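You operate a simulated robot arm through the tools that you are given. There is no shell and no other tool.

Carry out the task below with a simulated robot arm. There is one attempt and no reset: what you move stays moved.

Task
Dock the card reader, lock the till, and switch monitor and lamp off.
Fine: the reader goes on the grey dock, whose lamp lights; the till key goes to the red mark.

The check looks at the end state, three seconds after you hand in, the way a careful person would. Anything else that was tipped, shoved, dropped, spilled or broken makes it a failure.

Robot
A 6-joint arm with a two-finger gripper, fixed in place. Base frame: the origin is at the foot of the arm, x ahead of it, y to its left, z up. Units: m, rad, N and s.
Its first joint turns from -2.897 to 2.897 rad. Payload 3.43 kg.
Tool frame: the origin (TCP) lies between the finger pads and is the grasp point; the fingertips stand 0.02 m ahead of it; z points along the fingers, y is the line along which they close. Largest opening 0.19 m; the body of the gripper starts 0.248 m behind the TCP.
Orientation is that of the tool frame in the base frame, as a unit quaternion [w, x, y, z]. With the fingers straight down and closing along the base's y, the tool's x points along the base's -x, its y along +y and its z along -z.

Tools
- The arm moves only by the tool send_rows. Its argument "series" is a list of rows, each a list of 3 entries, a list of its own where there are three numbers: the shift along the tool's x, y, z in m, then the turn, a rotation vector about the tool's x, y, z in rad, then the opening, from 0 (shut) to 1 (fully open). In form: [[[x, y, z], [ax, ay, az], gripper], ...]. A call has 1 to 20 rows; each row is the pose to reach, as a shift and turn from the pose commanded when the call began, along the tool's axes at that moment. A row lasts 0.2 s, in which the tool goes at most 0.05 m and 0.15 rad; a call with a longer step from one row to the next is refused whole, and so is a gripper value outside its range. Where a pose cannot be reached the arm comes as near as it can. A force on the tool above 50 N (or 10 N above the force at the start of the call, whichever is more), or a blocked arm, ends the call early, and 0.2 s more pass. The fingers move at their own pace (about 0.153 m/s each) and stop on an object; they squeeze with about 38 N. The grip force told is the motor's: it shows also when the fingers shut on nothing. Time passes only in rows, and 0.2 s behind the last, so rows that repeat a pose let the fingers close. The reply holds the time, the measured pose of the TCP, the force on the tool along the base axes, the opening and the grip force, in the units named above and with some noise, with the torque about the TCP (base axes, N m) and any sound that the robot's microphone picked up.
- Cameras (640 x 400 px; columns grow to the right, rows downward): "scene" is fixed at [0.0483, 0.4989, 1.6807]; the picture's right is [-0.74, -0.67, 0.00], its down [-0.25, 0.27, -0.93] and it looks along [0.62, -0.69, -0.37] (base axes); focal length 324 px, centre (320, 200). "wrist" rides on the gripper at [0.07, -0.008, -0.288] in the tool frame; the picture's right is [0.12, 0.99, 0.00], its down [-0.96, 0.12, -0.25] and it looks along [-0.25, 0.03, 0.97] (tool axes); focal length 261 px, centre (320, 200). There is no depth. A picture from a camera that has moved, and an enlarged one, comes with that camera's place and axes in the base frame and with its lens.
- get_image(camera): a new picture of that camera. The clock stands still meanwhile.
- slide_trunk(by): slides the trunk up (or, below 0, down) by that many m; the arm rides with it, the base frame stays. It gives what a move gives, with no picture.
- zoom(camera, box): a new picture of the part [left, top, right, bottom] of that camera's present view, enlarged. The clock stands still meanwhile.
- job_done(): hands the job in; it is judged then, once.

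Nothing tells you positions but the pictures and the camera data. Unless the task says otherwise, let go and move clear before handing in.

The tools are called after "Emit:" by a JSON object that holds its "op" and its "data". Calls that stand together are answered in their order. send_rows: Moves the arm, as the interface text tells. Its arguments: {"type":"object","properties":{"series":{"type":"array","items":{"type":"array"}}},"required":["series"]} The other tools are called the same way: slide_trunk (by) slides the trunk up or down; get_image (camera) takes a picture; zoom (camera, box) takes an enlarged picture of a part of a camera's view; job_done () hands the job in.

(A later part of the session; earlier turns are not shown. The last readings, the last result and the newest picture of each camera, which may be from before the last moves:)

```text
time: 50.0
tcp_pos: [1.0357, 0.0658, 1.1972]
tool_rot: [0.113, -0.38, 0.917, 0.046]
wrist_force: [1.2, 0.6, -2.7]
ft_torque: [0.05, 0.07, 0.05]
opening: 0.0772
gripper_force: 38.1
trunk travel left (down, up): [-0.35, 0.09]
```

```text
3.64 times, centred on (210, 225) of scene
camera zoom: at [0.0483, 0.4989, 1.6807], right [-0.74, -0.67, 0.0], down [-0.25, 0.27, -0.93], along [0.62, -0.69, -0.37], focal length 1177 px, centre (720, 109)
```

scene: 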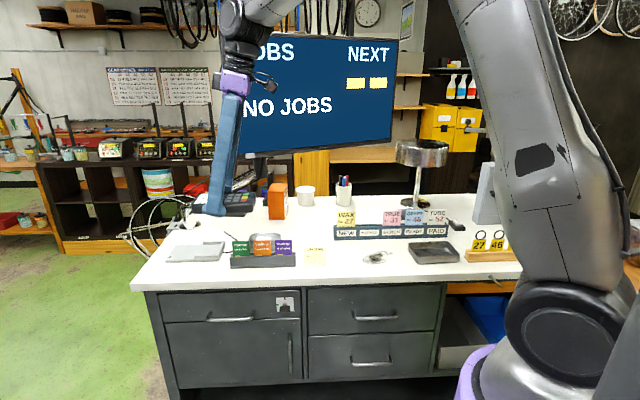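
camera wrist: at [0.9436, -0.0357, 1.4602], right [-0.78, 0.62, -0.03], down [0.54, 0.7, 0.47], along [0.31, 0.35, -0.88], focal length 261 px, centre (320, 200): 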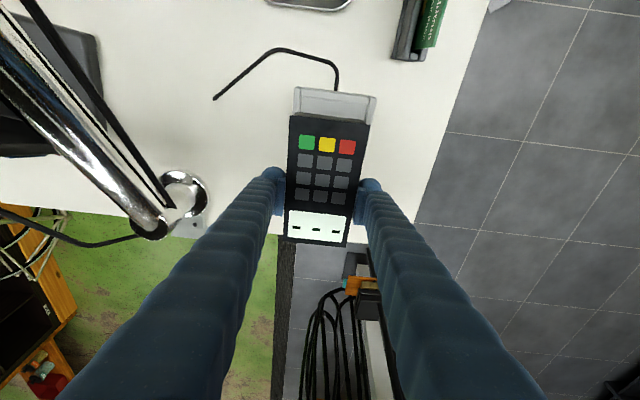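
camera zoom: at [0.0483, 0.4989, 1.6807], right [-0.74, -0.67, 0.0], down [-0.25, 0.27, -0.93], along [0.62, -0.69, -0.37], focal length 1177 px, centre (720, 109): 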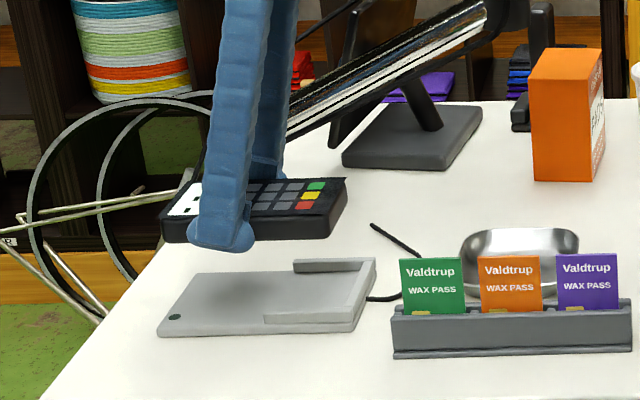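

Comparing the reader with the dock in one image, yaw matches at about 45° and I need a 4.5 mm lateral shift. I'll apply it, lower partway and recheck.

Emit:
{"op": "send_rows", "data": {"series": [[[0, 0.0045, 0], [0, 0, 0], 0.3], [[0.0048, 0.0045, 0.0194], [0, 0, 0], 0.3], [[0.0097, 0.0046, 0.0388], [0, 0, 0], 0.3], [[0.0133, 0.0046, 0.0534], [0, 0, 0], 0.3], [[0.0133, 0.0046, 0.0534], [0, 0, 0], 0.3]]}}

Emit:
{"op": "zoom", "data": {"camera": "wrist", "box": [250, 80, 410, 260]}}

Emit:
{"op": "zoom", "data": {"camera": "scene", "box": [150, 210, 260, 280]}}

Emit:
{"op": "zoom", "data": {"camera": "wrist", "box": [270, 85, 390, 160]}}

```text
time: 51.2
tcp_pos: [1.0301, 0.0709, 1.1445]
tool_rot: [0.113, -0.381, 0.916, 0.046]
wrist_force: [0.7, -0.6, -2.1]
ft_torque: [0.04, -0.05, -0.04]
opening: 0.0773
gripper_force: 38.4
trunk travel left (down, up): [-0.35, 0.09]
```

```text
2.22 times, centred on (330, 170) of wrist
camera zoom: at [0.9381, -0.0318, 1.4076], right [-0.78, 0.62, -0.03], down [0.53, 0.7, 0.47], along [0.32, 0.35, -0.88], focal length 579 px, centre (298, 267)
```

zoom: 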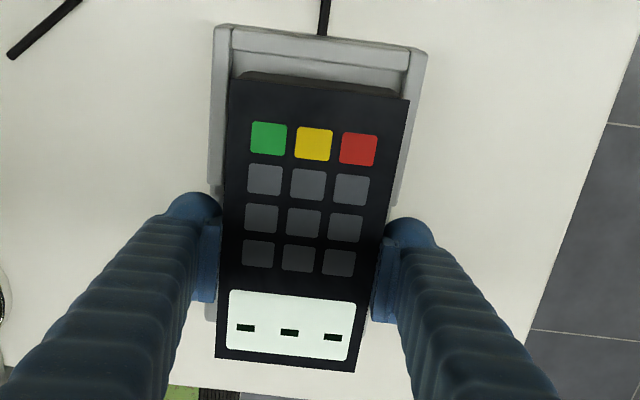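

```text
5.71 times, centred on (205, 245) of scene
camera zoom: at [0.0483, 0.4989, 1.6807], right [-0.74, -0.67, 0.0], down [-0.25, 0.27, -0.93], along [0.62, -0.69, -0.37], focal length 1849 px, centre (977, -57)
```

zoom: 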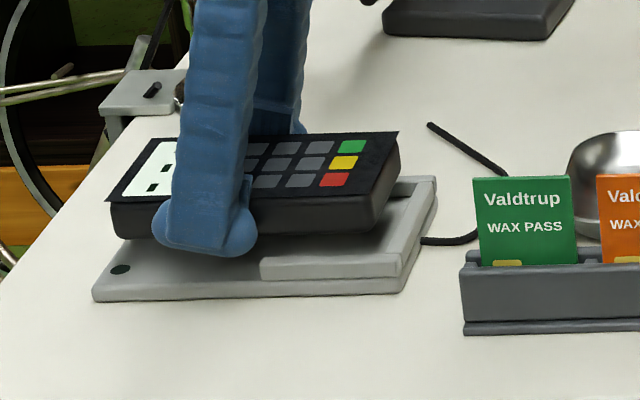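

```text
5.33 times, centred on (330, 122) of wrist
camera zoom: at [0.9381, -0.0318, 1.4076], right [-0.78, 0.62, -0.03], down [0.53, 0.7, 0.47], along [0.32, 0.35, -0.88], focal length 1390 px, centre (267, 613)
```

zoom: 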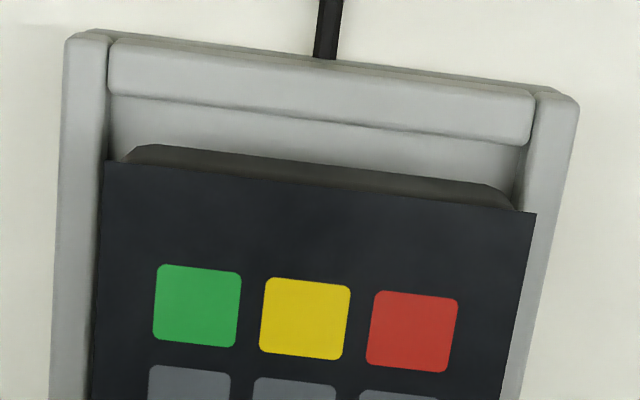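

Alignment now shows about a 1 mm lateral error and a 4–5 mm gap to the back wall. I'll continue lowering in small steps until contact.

Emit:
{"op": "send_rows", "data": {"series": [[[0.0015, -0.0008, 0.0058], [0, 0, 0], 0.3], [[0.0029, -0.0008, 0.0116], [0, 0, 0], 0.3], [[0.0039, -0.0008, 0.0155], [0, 0, 0], 0.3]]}}

Emit:
{"op": "zoom", "data": {"camera": "wrist", "box": [270, 85, 390, 160]}}

Emit:
{"op": "zoom", "data": {"camera": "scene", "box": [150, 210, 260, 280]}}

```text
time: 52.0
tcp_pos: [1.0302, 0.0701, 1.1304]
tool_rot: [0.114, -0.38, 0.917, 0.046]
wrist_force: [0.0, 0.0, -2.7]
ft_torque: [0.01, -0.03, 0.0]
opening: 0.0773
gripper_force: 37.7
trunk travel left (down, up): [-0.35, 0.09]
```

```text
5.33 times, centred on (330, 122) of wrist
camera zoom: at [0.9387, -0.0326, 1.3918], right [-0.78, 0.62, -0.03], down [0.54, 0.7, 0.47], along [0.32, 0.35, -0.88], focal length 1390 px, centre (267, 613)
```

zoom: 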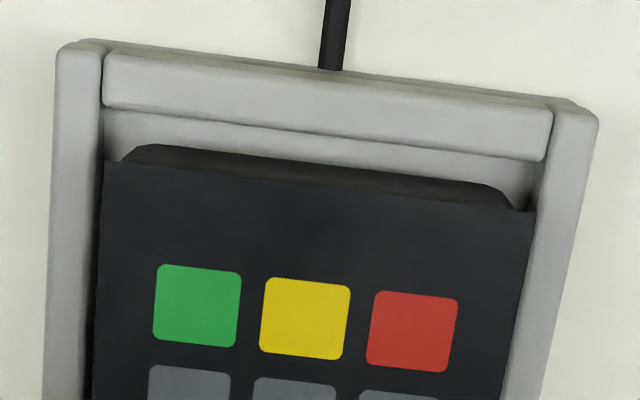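

```text
5.71 times, centred on (205, 245) of scene
camera zoom: at [0.0483, 0.4989, 1.6807], right [-0.74, -0.67, 0.0], down [-0.25, 0.27, -0.93], along [0.62, -0.69, -0.37], focal length 1849 px, centre (977, -57)
```

zoom: 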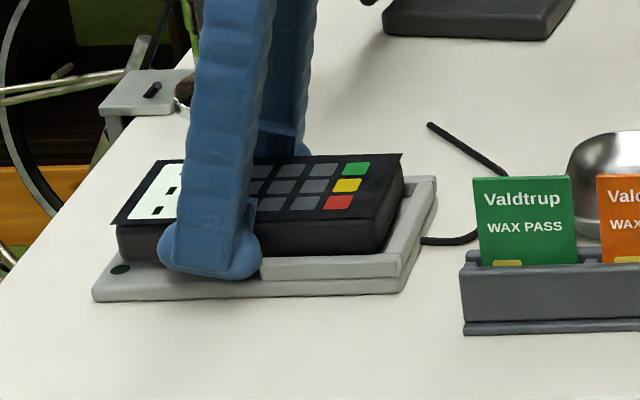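

Emit:
{"op": "send_rows", "data": {"series": [[[0.0005, 0, 0.0019], [0, 0, 0], 0.3], [[0.001, 0, 0.0039], [0, 0, 0], 0.3]]}}

```text
time: 52.6
tcp_pos: [1.0315, 0.0699, 1.1259]
tool_rot: [0.113, -0.38, 0.917, 0.045]
wrist_force: [0.1, -0.1, -1.5]
ft_torque: [0.0, 0.0, -0.02]
opening: 0.077
gripper_force: 38.3
trunk travel left (down, up): [-0.35, 0.09]
```

Emit:
{"op": "send_rows", "data": {"series": [[[0.0003, 0, 0.001], [0, 0, 0], 0.3], [[0.0005, 0, 0.0019], [0, 0, 0], 0.3]]}}

```text
time: 53.2
tcp_pos: [1.0315, 0.0693, 1.1246]
tool_rot: [0.114, -0.381, 0.917, 0.046]
wrist_force: [-0.3, 0.6, 0.6]
ft_torque: [0.16, -0.05, 0.04]
opening: 0.0769
gripper_force: 38.1
trunk travel left (down, up): [-0.35, 0.09]
```

Contact is beginning, since the reader's weight is coming off the tool. I'll check the view and the lamp.

Emit:
{"op": "send_rows", "data": {"series": [[[0.0003, 0, 0.001], [0, 0, 0], 0.3]]}}

Emit:
{"op": "zoom", "data": {"camera": "scene", "box": [150, 210, 260, 280]}}

Emit:
{"op": "zoom", "data": {"camera": "wrist", "box": [270, 85, 390, 160]}}

```text
time: 53.6
tcp_pos: [1.0302, 0.0696, 1.1243]
tool_rot: [0.115, -0.379, 0.917, 0.045]
wrist_force: [-0.3, 0.9, 5.4]
ft_torque: [0.59, -0.16, 0.01]
opening: 0.0772
gripper_force: 37.9
trunk travel left (down, up): [-0.35, 0.09]
```

```text
5.71 times, centred on (205, 245) of scene
camera zoom: at [0.0483, 0.4989, 1.6807], right [-0.74, -0.67, 0.0], down [-0.25, 0.27, -0.93], along [0.62, -0.69, -0.37], focal length 1849 px, centre (977, -57)
```

zoom: 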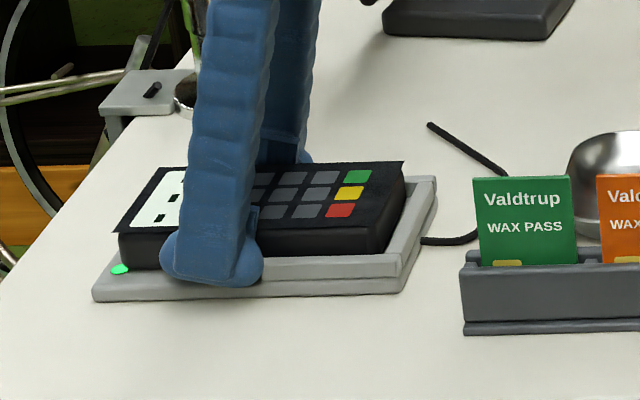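

```text
5.33 times, centred on (330, 122) of wrist
camera zoom: at [0.938, -0.0329, 1.3863], right [-0.78, 0.62, -0.03], down [0.53, 0.7, 0.47], along [0.32, 0.35, -0.88], focal length 1390 px, centre (267, 613)
```

zoom: 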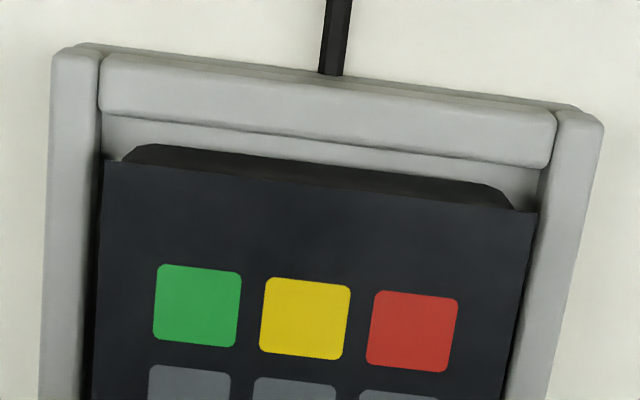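

The dock lamp is lit green and the reader is seated between the lips. I'll open the fingers and check that it stays lit.

Emit:
{"op": "send_rows", "data": {"series": [[[-0.0001, 0, -0.0005], [0, 0, 0], 0.42], [[-0.0001, 0, -0.0005], [0, 0, 0], 0.47], [[-0.0001, 0, -0.0005], [0, 0, 0], 0.55], [[-0.0001, 0, -0.0005], [0, 0, 0], 0.6]]}}

Emit:
{"op": "zoom", "data": {"camera": "scene", "box": [150, 210, 260, 280]}}

Emit:
{"op": "zoom", "data": {"camera": "wrist", "box": [250, 80, 410, 260]}}

```text
time: 54.6
tcp_pos: [1.03, 0.0699, 1.123]
tool_rot: [0.113, -0.381, 0.917, 0.045]
wrist_force: [0.4, 0.8, 0.3]
ft_torque: [0.02, -0.02, 0.03]
opening: 0.114
gripper_force: 0.2
trunk travel left (down, up): [-0.35, 0.09]
```

```text
5.71 times, centred on (205, 245) of scene
camera zoom: at [0.0483, 0.4989, 1.6807], right [-0.74, -0.67, 0.0], down [-0.25, 0.27, -0.93], along [0.62, -0.69, -0.37], focal length 1849 px, centre (977, -57)
```

zoom: 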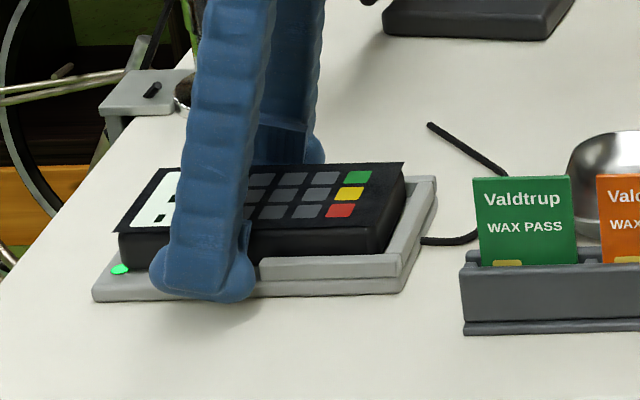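

```text
2.22 times, centred on (330, 170) of wrist
camera zoom: at [0.9382, -0.033, 1.3853], right [-0.78, 0.62, -0.03], down [0.53, 0.7, 0.47], along [0.32, 0.35, -0.88], focal length 579 px, centre (298, 267)
```

zoom: 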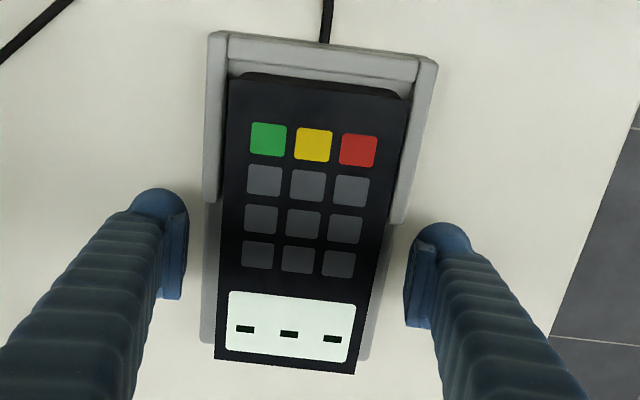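

The lamp stays lit with the reader released. Retreating straight up from the dock.

Emit:
{"op": "send_rows", "data": {"series": [[[-0.0073, 0, -0.0291], [0, 0, 0], 0.6], [[-0.0169, 0, -0.0679], [0, 0, 0], 0.6], [[-0.0266, 0, -0.1067], [0, 0, 0], 0.6], [[-0.0363, 0, -0.1456], [0, 0, 0], 0.6], [[-0.0484, 0, -0.1941], [0, 0, 0], 0.6]]}}

Emit:
{"op": "zoom", "data": {"camera": "scene", "box": [150, 210, 260, 280]}}

Emit:
{"op": "get_image", "data": {"camera": "wrist"}}

```text
time: 55.8
tcp_pos: [1.0293, 0.0695, 1.3254]
tool_rot: [0.113, -0.381, 0.917, 0.046]
wrist_force: [0.9, 0.5, 0.0]
ft_torque: [0.0, -0.06, -0.02]
opening: 0.1141
gripper_force: 0.0
trunk travel left (down, up): [-0.35, 0.09]
```

```text
5.71 times, centred on (205, 245) of scene
camera zoom: at [0.0483, 0.4989, 1.6807], right [-0.74, -0.67, 0.0], down [-0.25, 0.27, -0.93], along [0.62, -0.69, -0.37], focal length 1849 px, centre (977, -57)
```

zoom: 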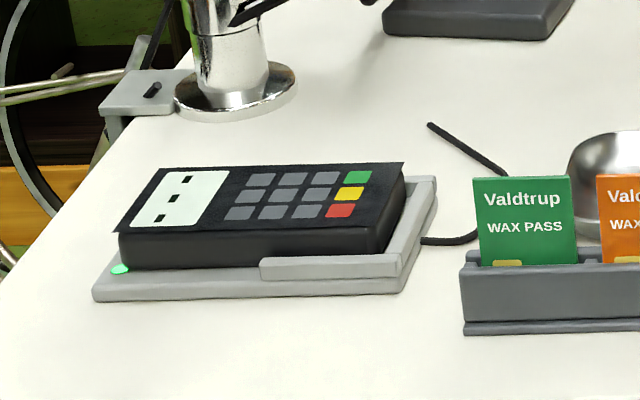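

```text
taken
camera wrist: at [0.9373, -0.032, 1.5875], right [-0.78, 0.62, -0.03], down [0.54, 0.7, 0.47], along [0.32, 0.35, -0.88], focal length 261 px, centre (320, 200)
```

wrist: 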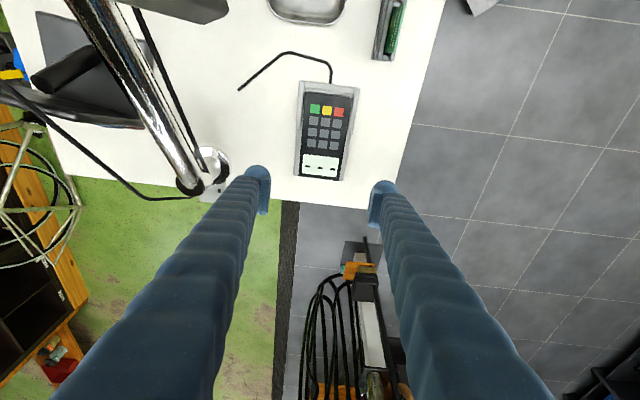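

The reader is docked and the lamp is lit. Next is the monitor button: I'll back away and yaw toward the screen's facing direction, about 69° for the closing line.

Emit:
{"op": "send_rows", "data": {"series": [[[0.0247, 0.0239, -0.0133], [0, 0, 0], 0.6], [[0.0494, 0.0478, -0.0266], [0.0346, 0, 0.1387], 0.6], [[0.0741, 0.0716, -0.0399], [0.0693, 0, 0.2774], 0.5], [[0.0989, 0.0955, -0.0532], [0.1039, 0, 0.4161], 0.4], [[0.1236, 0.1194, -0.0665], [0.1385, 0, 0.5548], 0.3], [[0.1483, 0.1433, -0.0798], [0.1731, 0, 0.6934], 0.2], [[0.173, 0.1671, -0.0931], [0.2078, 0, 0.8321], 0.1], [[0.1977, 0.191, -0.1064], [0.2424, 0, 0.9708], 0.0], [[0.1977, 0.191, -0.1064], [0.277, 0, 1.1095], 0.0]]}}

Emit:
{"op": "get_image", "data": {"camera": "scene"}}

```text
time: 57.8
tcp_pos: [0.7417, 0.052, 1.3765]
tool_rot: [0.12, 0.178, 0.976, -0.023]
wrist_force: [-0.2, 0.1, 0.3]
ft_torque: [-0.04, 0.11, -0.01]
opening: 0.0
gripper_force: 34.4
trunk travel left (down, up): [-0.35, 0.09]
```

```text
taken
```

scene: 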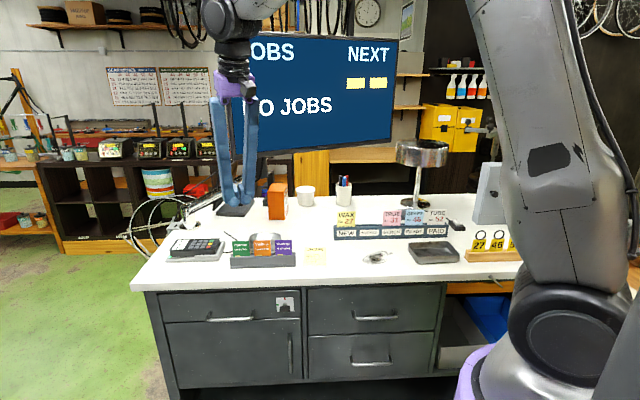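

Emit:
{"op": "send_rows", "data": {"series": [[[0, 0, 0], [0, -0.133, 0], 0.3], [[0, 0, 0], [0, -0.265, 0], 0.5], [[0, 0, 0], [0, -0.398, 0], 0.6], [[0, 0, 0], [0, -0.531, 0], 0.6], [[0, 0, 0], [0, -0.664, 0], 0.6], [[0, 0, 0], [0, -0.796, 0], 0.6], [[0, 0, 0], [0, -0.929, 0], 0.6], [[0, 0, 0], [0, -1.062, 0], 0.6], [[0, 0, 0], [0, -1.194, 0], 0.6], [[0, 0, 0], [0, -1.327, 0], 0.6]]}}

Emit:
{"op": "get_image", "data": {"camera": "wrist"}}

Emit:
{"op": "get_image", "data": {"camera": "scene"}}

```text
time: 60.0
tcp_pos: [0.7501, 0.0619, 1.4271]
tool_rot: [0.684, 0.116, 0.707, -0.138]
wrist_force: [0.4, 1.1, 0.7]
ft_torque: [-0.02, -0.06, -0.14]
opening: 0.1141
gripper_force: 0.1
out of reach, approached as far as the arm can: row 9, 10
trunk travel left (down, up): [-0.35, 0.09]
```

```text
taken
camera wrist: at [0.4764, 0.1551, 1.3662], right [0.35, 0.93, -0.16], down [-0.15, 0.22, 0.96], along [0.93, -0.31, 0.22], focal length 261 px, centre (320, 200)
```

wrist: 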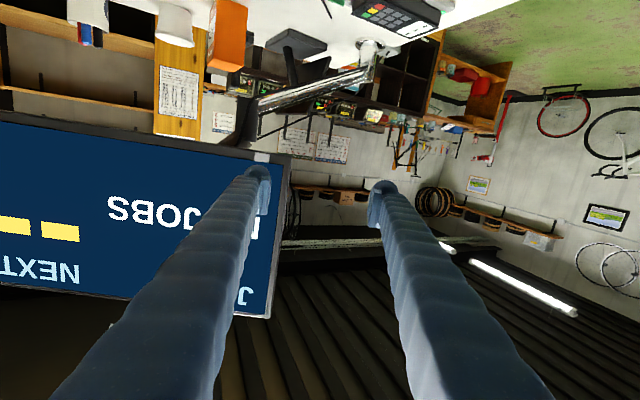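

```text
taken
```

scene: 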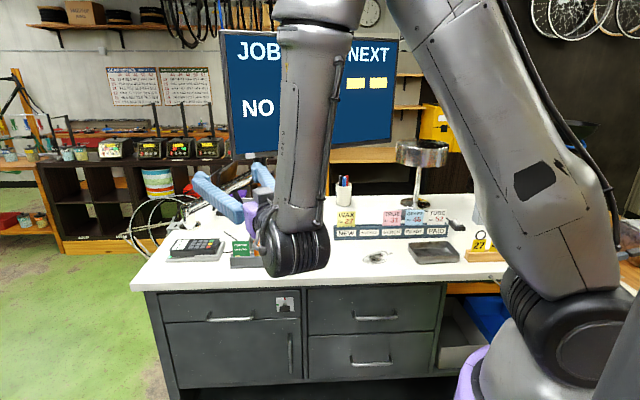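

The arm stopped just short of fully horizontal, about 1.5° down, which is fine. The button shows clearly at the monitor's lower left edge, so I'll zoom in to triangulate it.

Emit:
{"op": "zoom", "data": {"camera": "wrist", "box": [230, 135, 310, 185]}}

Emit:
{"op": "zoom", "data": {"camera": "wrist", "box": [0, 90, 320, 330]}}

```text
8.00 times, centred on (270, 160) of wrist
camera zoom: at [0.4764, 0.1551, 1.3662], right [0.35, 0.93, -0.16], down [-0.15, 0.22, 0.96], along [0.93, -0.31, 0.22], focal length 2085 px, centre (720, 520)
```

zoom: 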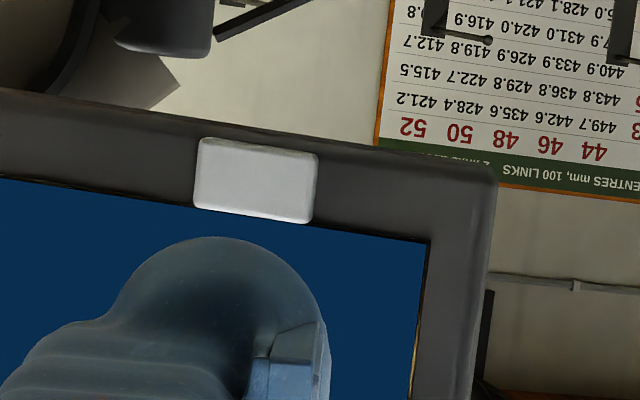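

```text
1.67 times, centred on (160, 210) of wrist
camera zoom: at [0.4764, 0.1551, 1.3662], right [0.35, 0.93, -0.16], down [-0.15, 0.22, 0.96], along [0.93, -0.31, 0.22], focal length 434 px, centre (587, 183)
```

zoom: 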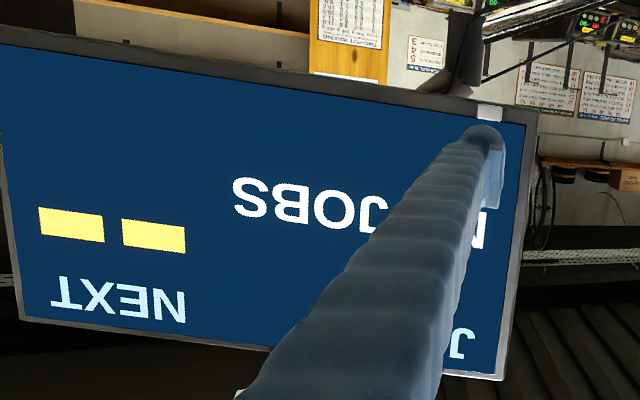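

The button is at about (0.940, -0.1355, 1.416), consistent across three views and about 1 cm proud of the bezel. I'll move sideways in line with it while keeping a safe distance, and verify.

Emit:
{"op": "send_rows", "data": {"series": [[[0.002, -0.0234, 0.02], [0, 0, 0], 0.6], [[0.004, -0.0468, 0.04], [0, 0, 0], 0.6], [[0.006, -0.0703, 0.06], [0, 0, 0], 0.6], [[0.008, -0.0937, 0.08], [0, 0, 0], 0.6], [[0.0099, -0.1171, 0.1], [0, 0, 0], 0.6]]}}

Emit:
{"op": "get_image", "data": {"camera": "wrist"}}

Emit:
{"op": "zoom", "data": {"camera": "wrist", "box": [270, 145, 370, 210]}}

Emit:
{"op": "get_image", "data": {"camera": "scene"}}

```text
time: 61.2
tcp_pos: [0.7989, -0.0786, 1.451]
tool_rot: [0.685, 0.117, 0.705, -0.142]
wrist_force: [0.9, -0.5, 0.1]
ft_torque: [-0.01, -0.06, 0.02]
opening: 0.1141
gripper_force: 0.0
out of reach, approached as far as the arm can: row 1, 2, 3, 4, 5
trunk travel left (down, up): [-0.35, 0.09]
```

```text
taken
camera wrist: at [0.5252, 0.0159, 1.3876], right [0.35, 0.92, -0.16], down [-0.16, 0.23, 0.96], along [0.92, -0.31, 0.22], focal length 261 px, centre (320, 200)
```

wrist: 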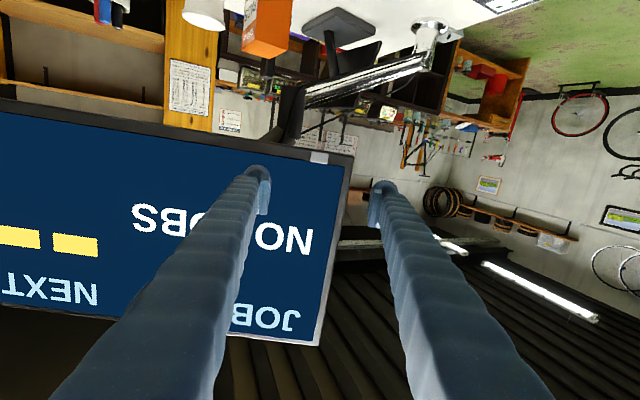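

```text
6.15 times, centred on (320, 178) of wrist
camera zoom: at [0.5252, 0.0159, 1.3876], right [0.35, 0.92, -0.16], down [-0.16, 0.23, 0.96], along [0.92, -0.31, 0.22], focal length 1604 px, centre (320, 338)
```

zoom: 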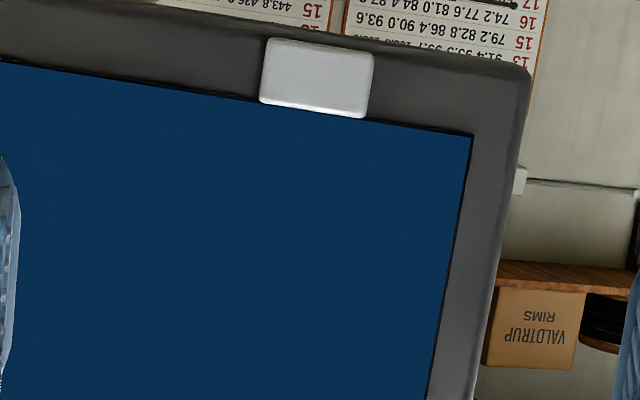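

```text
taken
```

scene: 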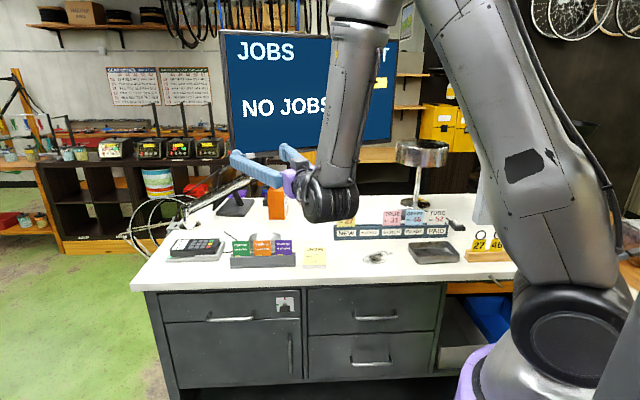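

The arm can't get fully horizontal this close in. A tool pitched about 45° down reaches easily and puts the fingertip contact at a predictable height, so I'll pitch down and close the gripper.

Emit:
{"op": "send_rows", "data": {"series": [[[0, 0, 0], [0, 0.128, 0], 0.6], [[0, 0, 0], [0, 0.255, 0], 0.5], [[0, 0, 0], [0, 0.383, 0], 0.4], [[0, 0, 0], [0, 0.51, 0], 0.3], [[0, 0, 0], [0, 0.638, 0], 0.2], [[0, 0, 0], [0, 0.765, 0], 0.1], [[0, 0, 0], [0, 0.765, 0], 0.0]]}}

Emit:
{"op": "get_image", "data": {"camera": "wrist"}}

Emit:
{"op": "get_image", "data": {"camera": "scene"}}

```text
time: 62.8
tcp_pos: [0.7973, -0.0766, 1.4537]
tool_rot: [0.389, 0.161, 0.904, -0.071]
wrist_force: [-0.9, 0.4, -0.4]
ft_torque: [-0.07, -0.1, -0.06]
opening: 0.0
gripper_force: 34.4
trunk travel left (down, up): [-0.35, 0.09]
```

```text
taken
camera wrist: at [0.5533, 0.0053, 1.6009], right [0.27, 0.96, -0.09], down [0.49, -0.06, 0.87], along [0.83, -0.28, -0.49], focal length 261 px, centre (320, 200)
```

wrist: 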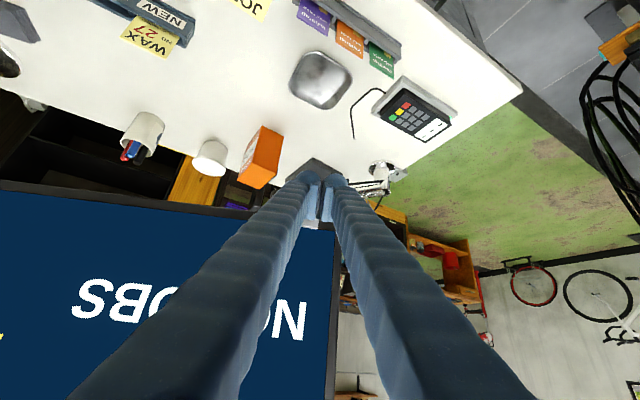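

```text
taken
```

scene: 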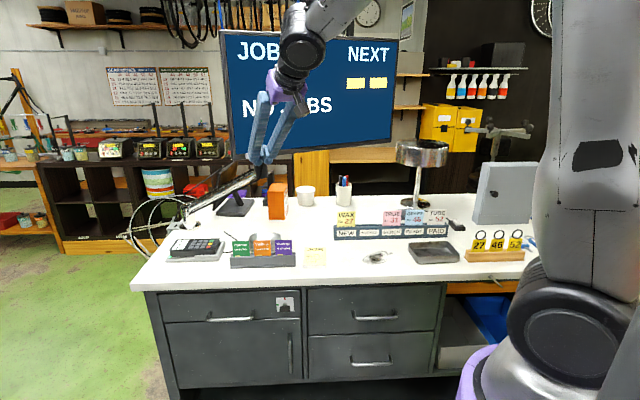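

Emit:
{"op": "send_rows", "data": {"series": [[[-0.0098, -0.0015, 0.0248], [0, 0, 0], 0.0], [[-0.0197, -0.0029, 0.0497], [0, 0, 0], 0.0], [[-0.0295, -0.0044, 0.0745], [0, 0, 0], 0.0], [[-0.0393, -0.0058, 0.0993], [0, 0, 0], 0.0]]}}

Emit:
{"op": "zoom", "data": {"camera": "wrist", "box": [260, 140, 380, 240]}}

Emit:
{"op": "zoom", "data": {"camera": "scene", "box": [210, 110, 310, 180]}}

```text
time: 63.8
tcp_pos: [0.8881, -0.1187, 1.4107]
tool_rot: [0.387, 0.163, 0.905, -0.07]
wrist_force: [0.3, 0.3, -0.1]
ft_torque: [-0.03, 0.05, -0.01]
opening: 0.0002
gripper_force: 34.5
trunk travel left (down, up): [-0.35, 0.09]
```

```text
4.00 times, centred on (320, 190) of wrist
camera zoom: at [0.6458, -0.0352, 1.5587], right [0.27, 0.96, -0.09], down [0.5, -0.06, 0.87], along [0.83, -0.28, -0.49], focal length 1043 px, centre (320, 240)
```

zoom: 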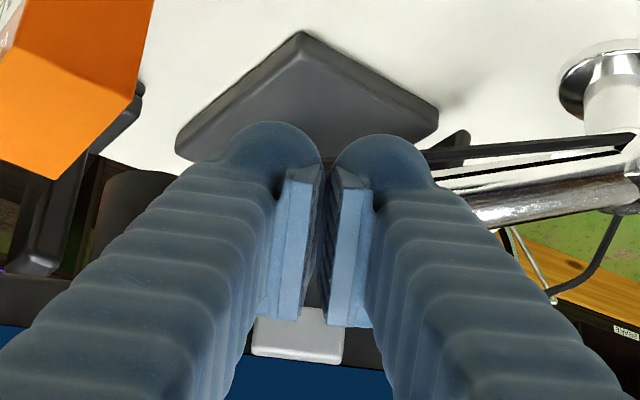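

```text
5.71 times, centred on (260, 145) of scene
camera zoom: at [0.0483, 0.4989, 1.6807], right [-0.74, -0.67, 0.0], down [-0.25, 0.27, -0.93], along [0.62, -0.69, -0.37], focal length 1849 px, centre (663, 514)
```

zoom: 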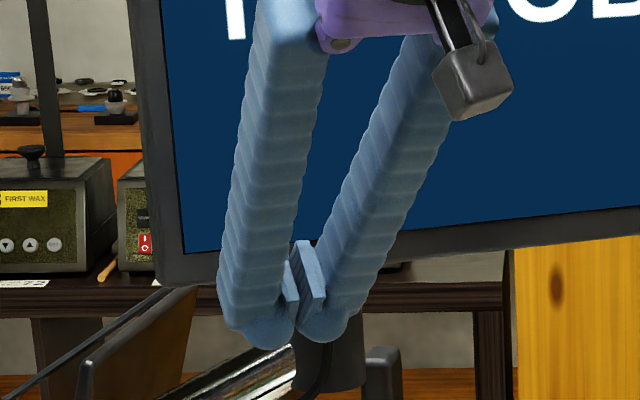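

The fingertips line up laterally with the button, and I need about 4 mm more height. I'll adjust and advance slowly along the screen normal.

Emit:
{"op": "send_rows", "data": {"series": [[[-0.0029, 0, -0.0028], [0, 0, 0], 0.0], [[-0.0084, 0, 0.003], [0, 0, 0], 0.0], [[-0.0126, 0, 0.0073], [0, 0, 0], 0.0], [[-0.0167, 0, 0.0117], [0, 0, 0], 0.0]]}}

Emit:
{"op": "zoom", "data": {"camera": "wrist", "box": [260, 140, 380, 240]}}

Emit:
{"op": "zoom", "data": {"camera": "scene", "box": [210, 110, 310, 180]}}

```text
time: 64.8
tcp_pos: [0.9068, -0.1248, 1.415]
tool_rot: [0.387, 0.164, 0.905, -0.07]
wrist_force: [-0.4, 0.0, 0.6]
ft_torque: [-0.01, -0.03, -0.07]
opening: 0.0002
gripper_force: 34.1
trunk travel left (down, up): [-0.35, 0.09]
```

```text
4.00 times, centred on (320, 190) of wrist
camera zoom: at [0.664, -0.0417, 1.5634], right [0.27, 0.96, -0.09], down [0.49, -0.06, 0.87], along [0.83, -0.28, -0.49], focal length 1043 px, centre (320, 240)
```

zoom: 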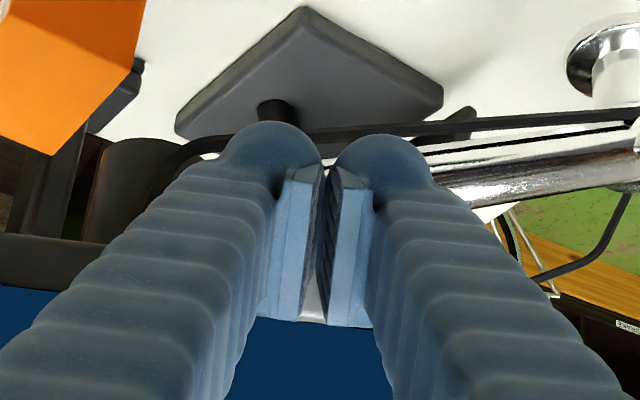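

```text
5.71 times, centred on (260, 145) of scene
camera zoom: at [0.0483, 0.4989, 1.6807], right [-0.74, -0.67, 0.0], down [-0.25, 0.27, -0.93], along [0.62, -0.69, -0.37], focal length 1849 px, centre (663, 514)
```

zoom: 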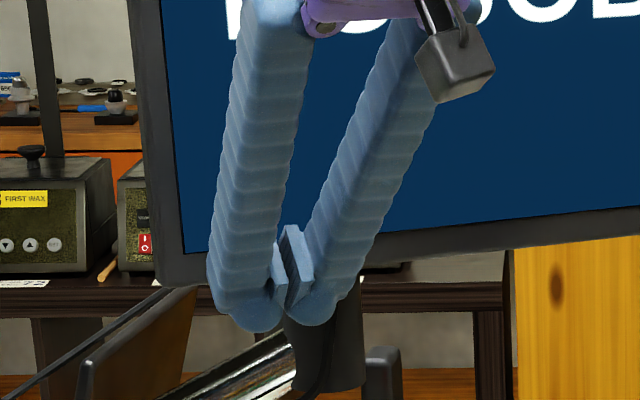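

Emit:
{"op": "send_rows", "data": {"series": [[[-0.0021, 0, 0.0022], [0, 0, 0], 0.0], [[-0.0041, 0, 0.0043], [0, 0, 0], 0.0], [[-0.0055, 0, 0.0058], [0, 0, 0], 0.0], [[-0.0069, 0, 0.0072], [0, 0, 0], 0.0]]}}

Emit:
{"op": "zoom", "data": {"camera": "scene", "box": [210, 110, 310, 180]}}

```text
time: 65.8
tcp_pos: [0.9159, -0.1285, 1.416]
tool_rot: [0.387, 0.164, 0.905, -0.071]
wrist_force: [-0.1, 0.3, -0.6]
ft_torque: [0.05, 0.0, 0.0]
opening: 0.0002
gripper_force: 34.5
trunk travel left (down, up): [-0.35, 0.09]
```

```text
5.71 times, centred on (260, 145) of scene
camera zoom: at [0.0483, 0.4989, 1.6807], right [-0.74, -0.67, 0.0], down [-0.25, 0.27, -0.93], along [0.62, -0.69, -0.37], focal length 1849 px, centre (663, 514)
```

zoom: 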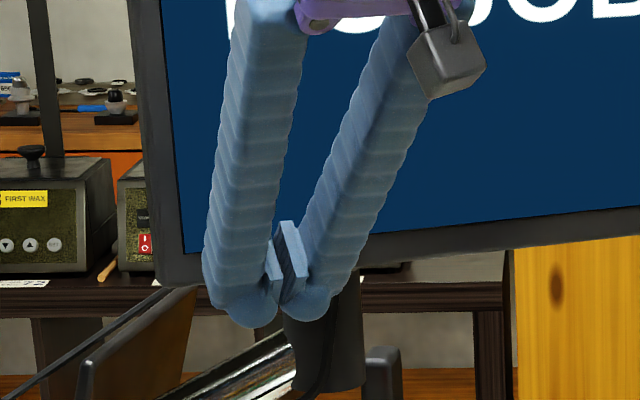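

Emit:
{"op": "send_rows", "data": {"series": [[[-0.001, 0, 0.0011], [0, 0, 0], 0.0], [[-0.0021, 0, 0.0022], [0, 0, 0], 0.0], [[-0.0031, 0, 0.0033], [0, 0, 0], 0.0], [[-0.0041, 0, 0.0043], [0, 0, 0], 0.0]]}}

Emit:
{"op": "zoom", "data": {"camera": "wrist", "box": [260, 140, 380, 240]}}

```text
time: 66.8
tcp_pos: [0.9199, -0.1295, 1.4158]
tool_rot: [0.387, 0.163, 0.905, -0.07]
wrist_force: [-7.1, 1.9, -0.4]
ft_torque: [-0.06, 0.01, -0.07]
opening: 0.0062
gripper_force: 33.9
trunk travel left (down, up): [-0.35, 0.09]
heard: click
```

```text
4.00 times, centred on (320, 190) of wrist
camera zoom: at [0.6773, -0.0466, 1.564], right [0.27, 0.96, -0.09], down [0.49, -0.06, 0.87], along [0.83, -0.28, -0.49], focal length 1043 px, centre (320, 240)
```

zoom: 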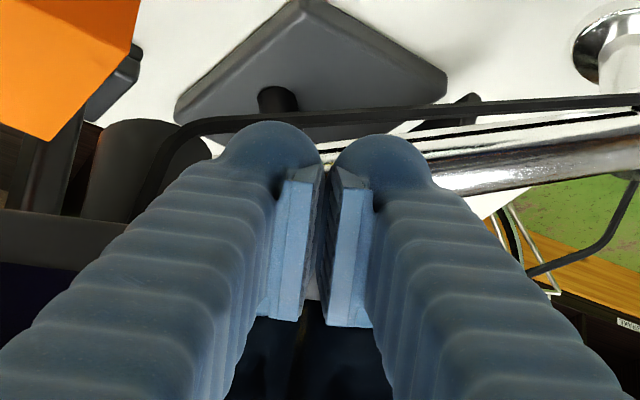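

I heard a click and the screen looks dark. I'll retract straight back and check.

Emit:
{"op": "send_rows", "data": {"series": [[[0.0104, 0, -0.0108], [0, 0, 0], 0.0], [[0.0346, 0, -0.0362], [0, 0, 0], 0.0], [[0.0691, 0, -0.0723], [0, 0, 0], 0.0], [[0.1037, 0, -0.1085], [0, 0, 0], 0.0]]}}

Emit:
{"op": "get_image", "data": {"camera": "scene"}}

Emit:
{"op": "get_image", "data": {"camera": "wrist"}}

```text
time: 67.8
tcp_pos: [0.7776, -0.0791, 1.4186]
tool_rot: [0.389, 0.164, 0.904, -0.07]
wrist_force: [0.6, -0.5, 0.5]
ft_torque: [0.02, -0.01, 0.07]
opening: 0.0
gripper_force: 34.3
trunk travel left (down, up): [-0.35, 0.09]
```

```text
taken
```

scene: 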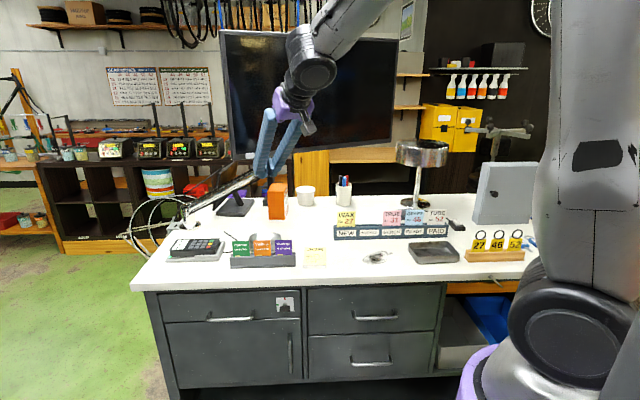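

```text
taken
camera wrist: at [0.5351, 0.0052, 1.5653], right [0.27, 0.96, -0.09], down [0.49, -0.06, 0.87], along [0.83, -0.28, -0.49], focal length 261 px, centre (320, 200)
```

wrist: 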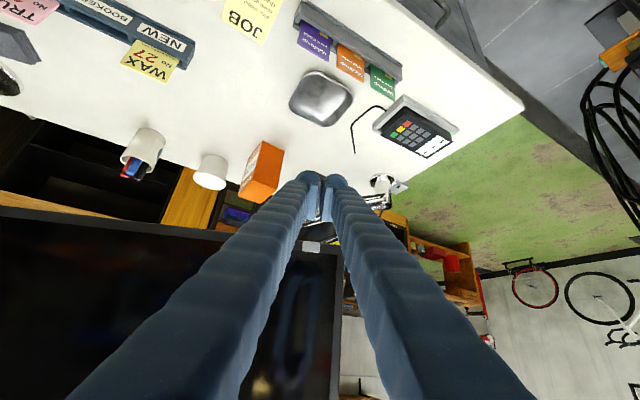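

The monitor is off and undisturbed. Now the till key: I'll swing in front of the counter edge, facing the drawer fronts at 45°, staying high at first.

Emit:
{"op": "send_rows", "data": {"series": [[[0.0257, 0.0087, -0.0223], [0.0535, 0, 0.0507], 0.1], [[0.0514, 0.0174, -0.0445], [0.1069, 0, 0.1013], 0.2], [[0.0771, 0.0261, -0.0668], [0.1604, 0, 0.152], 0.3], [[0.1027, 0.0348, -0.089], [0.2139, 0, 0.2026], 0.35], [[0.1284, 0.0435, -0.1113], [0.2673, 0, 0.2533], 0.4], [[0.1541, 0.0522, -0.1335], [0.3208, 0, 0.3039], 0.4]]}}

Emit:
{"op": "get_image", "data": {"camera": "wrist"}}

Emit:
{"op": "get_image", "data": {"camera": "scene"}}

```text
time: 69.2
tcp_pos: [0.6085, 0.0442, 1.3967]
tool_rot: [0.363, 0.358, 0.847, -0.155]
wrist_force: [0.0, 0.4, -0.5]
ft_torque: [-0.06, 0.0, -0.04]
opening: 0.0757
gripper_force: 0.1
trunk travel left (down, up): [-0.35, 0.09]
```

```text
taken
camera wrist: at [0.4247, 0.2236, 1.5444], right [0.66, 0.75, -0.09], down [0.42, -0.27, 0.87], along [0.63, -0.61, -0.49], focal length 261 px, centre (320, 200)
```

wrist: 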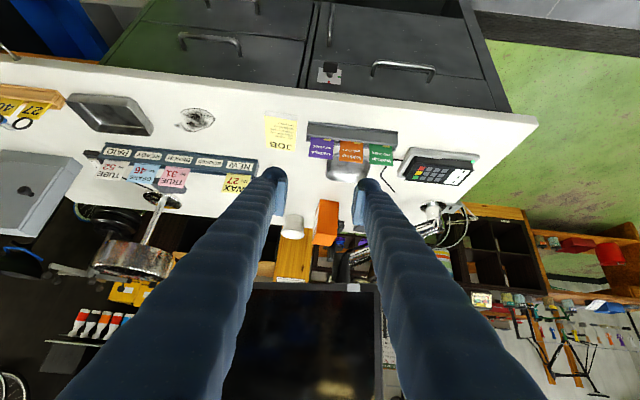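

```text
taken
```

scene: 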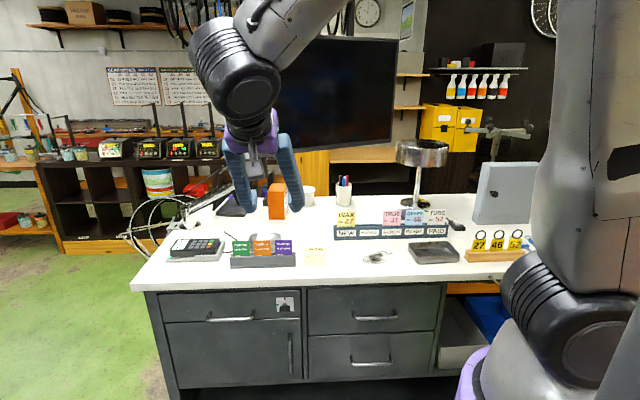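

The wrist camera now sees the lock, upside down. I'll zoom in to triangulate it against the scene view.

Emit:
{"op": "zoom", "data": {"camera": "wrist", "box": [300, 50, 364, 95]}}

Emit:
{"op": "zoom", "data": {"camera": "wrist", "box": [260, 0, 480, 130]}}

Emit:
{"op": "zoom", "data": {"camera": "scene", "box": [265, 285, 313, 315]}}

```text
8.89 times, centred on (332, 72) of wrist
camera zoom: at [0.4247, 0.2236, 1.5444], right [0.66, 0.75, -0.09], down [0.42, -0.27, 0.87], along [0.63, -0.61, -0.49], focal length 2317 px, centre (213, 1333)
```

zoom: 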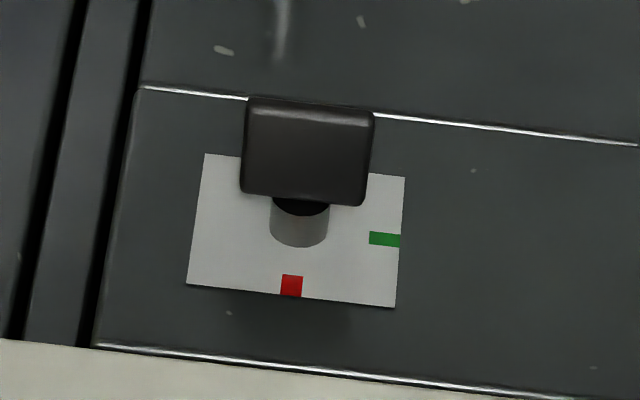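

```text
2.91 times, centred on (370, 65) of wrist
camera zoom: at [0.4247, 0.2236, 1.5444], right [0.66, 0.75, -0.09], down [0.42, -0.27, 0.87], along [0.63, -0.61, -0.49], focal length 758 px, centre (174, 593)
```

zoom: 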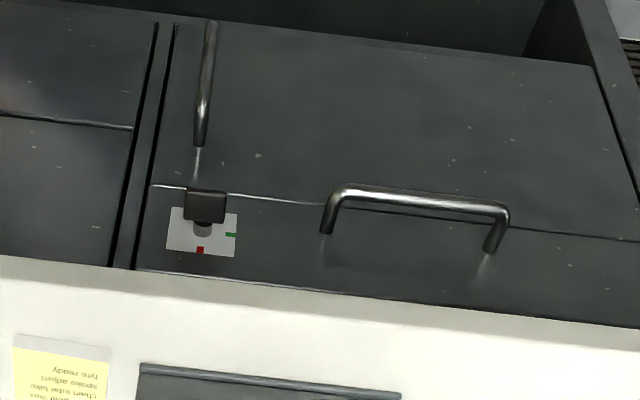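

```text
13.33 times, centred on (289, 300) of scene
camera zoom: at [0.0483, 0.4989, 1.6807], right [-0.74, -0.67, 0.0], down [-0.25, 0.27, -0.93], along [0.62, -0.69, -0.37], focal length 4315 px, centre (733, -1133)
```

zoom: 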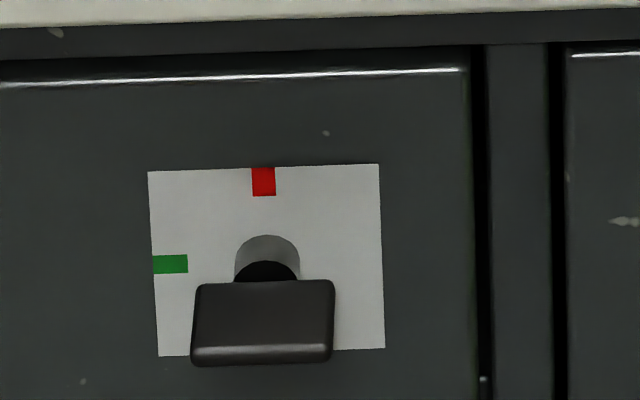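

Triangulation puts the lock centre at about (0.709, -0.061, 0.9715). The key bow lies flat (horizontal), 33 mm wide and sticking out 10–42 mm. It must turn clockwise from the green mark to the red.

1. Push the bow's right half down with one finger.
2. Squeeze it upright between both pads.

First I'll descend in front of the counter.

Emit:
{"op": "send_rows", "data": {"series": [[[0.0292, 0.0019, 0.031], [0, 0, 0], 0.237], [[0.0584, 0.0039, 0.062], [0, 0, 0], 0.237], [[0.0876, 0.0058, 0.0929], [0, 0, 0], 0.237], [[0.1168, 0.0077, 0.1239], [0, 0, 0], 0.237], [[0.146, 0.0097, 0.1549], [0, 0, 0], 0.237], [[0.1752, 0.0116, 0.1859], [0, 0, 0], 0.237], [[0.2044, 0.0135, 0.2168], [0, 0, 0], 0.237], [[0.2336, 0.0155, 0.2478], [0, 0, 0], 0.237], [[0.2628, 0.0174, 0.2788], [0, 0, 0], 0.237]]}}

Emit:
{"op": "get_image", "data": {"camera": "wrist"}}

Emit:
{"op": "zoom", "data": {"camera": "scene", "box": [220, 230, 360, 330]}}

```text
time: 71.2
tcp_pos: [0.6563, 0.0509, 1.0309]
tool_rot: [0.352, 0.357, 0.849, -0.165]
wrist_force: [-0.3, -0.5, -0.5]
ft_torque: [-0.06, 0.02, -0.06]
opening: 0.0451
gripper_force: 0.0
out of reach, approached as far as the arm can: row 8, 9
trunk travel left (down, up): [-0.35, 0.09]
```

```text
taken
camera wrist: at [0.4774, 0.2345, 1.1828], right [0.66, 0.74, -0.11], down [0.44, -0.26, 0.86], along [0.61, -0.62, -0.5], focal length 261 px, centre (320, 200)
```

wrist: 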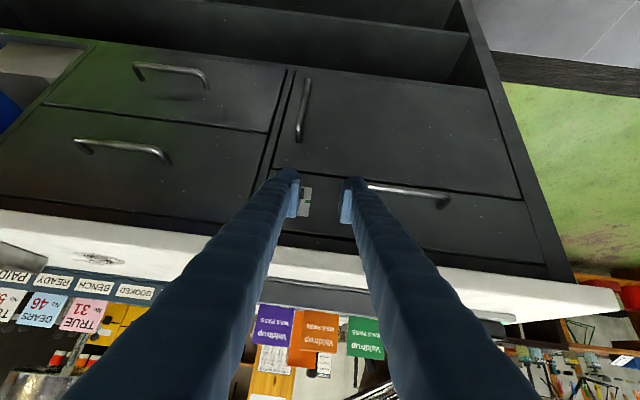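

```text
4.00 times, centred on (290, 280) of scene
camera zoom: at [0.0483, 0.4989, 1.6807], right [-0.74, -0.67, 0.0], down [-0.25, 0.27, -0.93], along [0.62, -0.69, -0.37], focal length 1294 px, centre (440, -120)
```

zoom: 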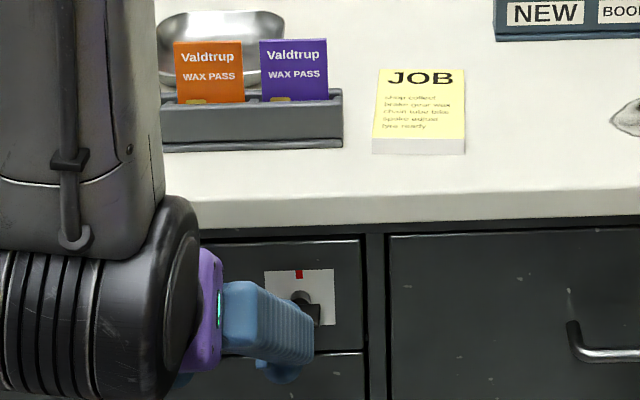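

The arm can't quite get that low at this trunk height. I'll raise the tool 0.2 m and slide the trunk down 0.2 m, which leaves the tool in the same place with a better arm posture.

Emit:
{"op": "send_rows", "data": {"series": [[[-0.0286, -0.0012, -0.0279], [0, 0, 0], 0.237], [[-0.0572, -0.0023, -0.0557], [0, 0, 0], 0.237], [[-0.0859, -0.0035, -0.0836], [0, 0, 0], 0.237], [[-0.1145, -0.0046, -0.1114], [0, 0, 0], 0.237], [[-0.1431, -0.0058, -0.1393], [0, 0, 0], 0.237]]}}

Emit:
{"op": "slide_trunk", "data": {"by": -0.2}}

Emit:
{"op": "get_image", "data": {"camera": "scene"}}

Emit:
{"op": "get_image", "data": {"camera": "wrist"}}

```text
time: 72.4
tcp_pos: [0.6477, 0.0484, 1.2345]
tool_rot: [0.364, 0.356, 0.847, -0.154]
wrist_force: [-0.5, -0.7, 0.4]
ft_torque: [0.02, -0.03, 0.04]
opening: 0.045
gripper_force: 0.1
trunk travel left (down, up): [-0.35, 0.09]
```

```text
time: 74.6
tcp_pos: [0.6494, 0.0483, 1.0333]
tool_rot: [0.362, 0.357, 0.848, -0.153]
wrist_force: [1.2, -0.5, -0.4]
ft_torque: [0.01, -0.01, 0.02]
opening: 0.0449
gripper_force: 0.1
trunk travel left (down, up): [-0.15, 0.29]
```

```text
taken
```

scene: 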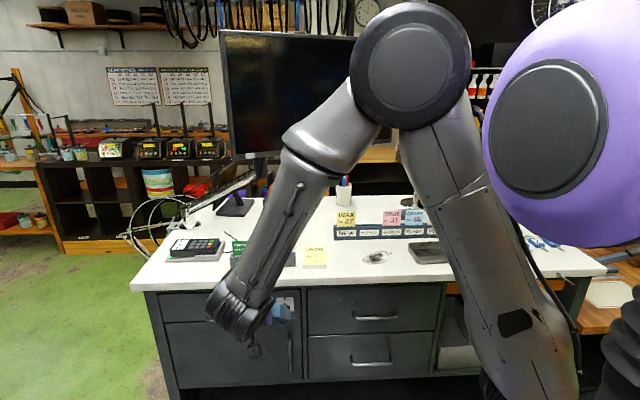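

```text
taken
camera wrist: at [0.4641, 0.2286, 1.1808], right [0.65, 0.75, -0.09], down [0.42, -0.27, 0.87], along [0.63, -0.6, -0.49], focal length 261 px, centre (320, 200)
```

wrist: 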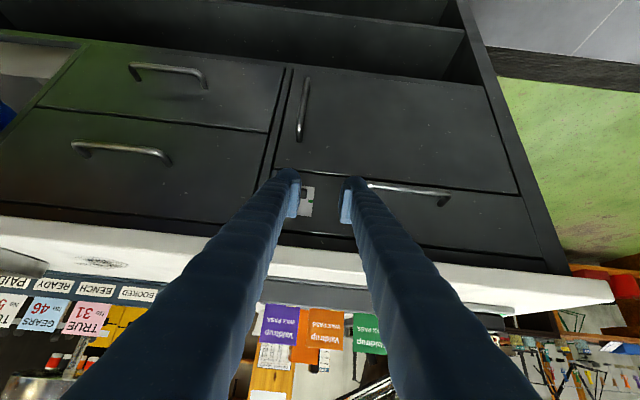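

The trunk slid as planned and the tool is back in the same spot with a better posture. I'll re-measure the key from this close view.

Emit:
{"op": "zoom", "data": {"camera": "wrist", "box": [270, 160, 370, 230]}}

Emit:
{"op": "zoom", "data": {"camera": "scene", "box": [240, 280, 320, 340]}}

```text
5.71 times, centred on (320, 195) of wrist
camera zoom: at [0.4641, 0.2286, 1.1808], right [0.65, 0.75, -0.09], down [0.42, -0.27, 0.87], along [0.63, -0.6, -0.49], focal length 1489 px, centre (320, 229)
```

zoom: 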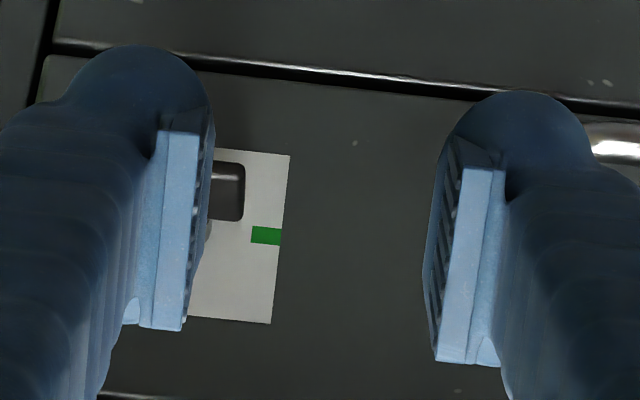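

```text
6.67 times, centred on (280, 310) of scene
camera zoom: at [0.0483, 0.4989, 1.6807], right [-0.74, -0.67, 0.0], down [-0.25, 0.27, -0.93], along [0.62, -0.69, -0.37], focal length 2157 px, centre (587, -533)
```

zoom: 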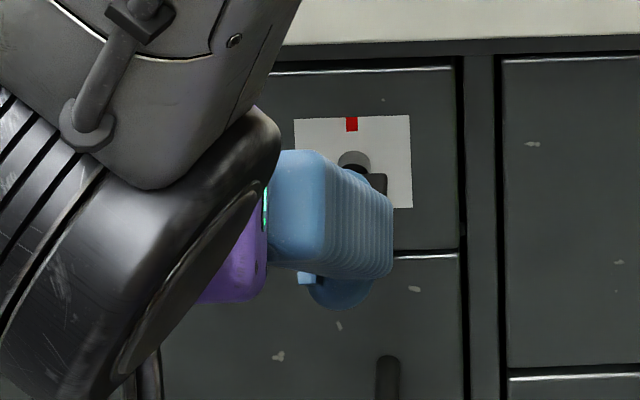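

Emit:
{"op": "send_rows", "data": {"series": [[[0, -0.012, 0], [0, 0, 0], 0.4], [[0, -0.024, 0], [0, 0, 0], 0.5], [[0, -0.034, 0], [0, 0, 0], 0.6]]}}

Emit:
{"op": "zoom", "data": {"camera": "wrist", "box": [260, 150, 380, 230]}}

```text
time: 75.4
tcp_pos: [0.6242, 0.0246, 1.0328]
tool_rot: [0.363, 0.358, 0.847, -0.154]
wrist_force: [0.1, 0.9, 0.0]
ft_torque: [0.02, 0.01, -0.01]
opening: 0.114
gripper_force: 0.1
trunk travel left (down, up): [-0.15, 0.29]
```

```text
5.00 times, centred on (320, 190) of wrist
camera zoom: at [0.4391, 0.2047, 1.1804], right [0.66, 0.75, -0.09], down [0.42, -0.27, 0.87], along [0.63, -0.61, -0.49], focal length 1303 px, centre (320, 250)
```

zoom: 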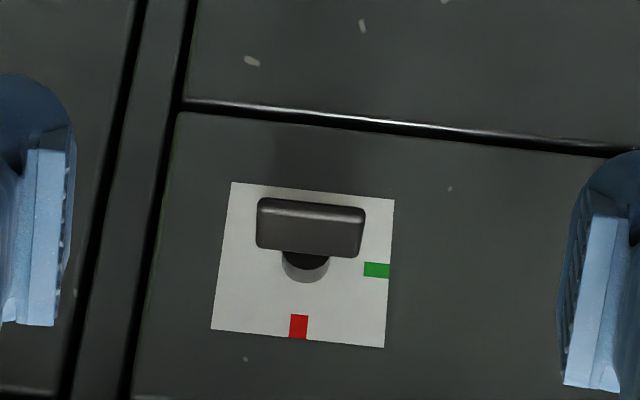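

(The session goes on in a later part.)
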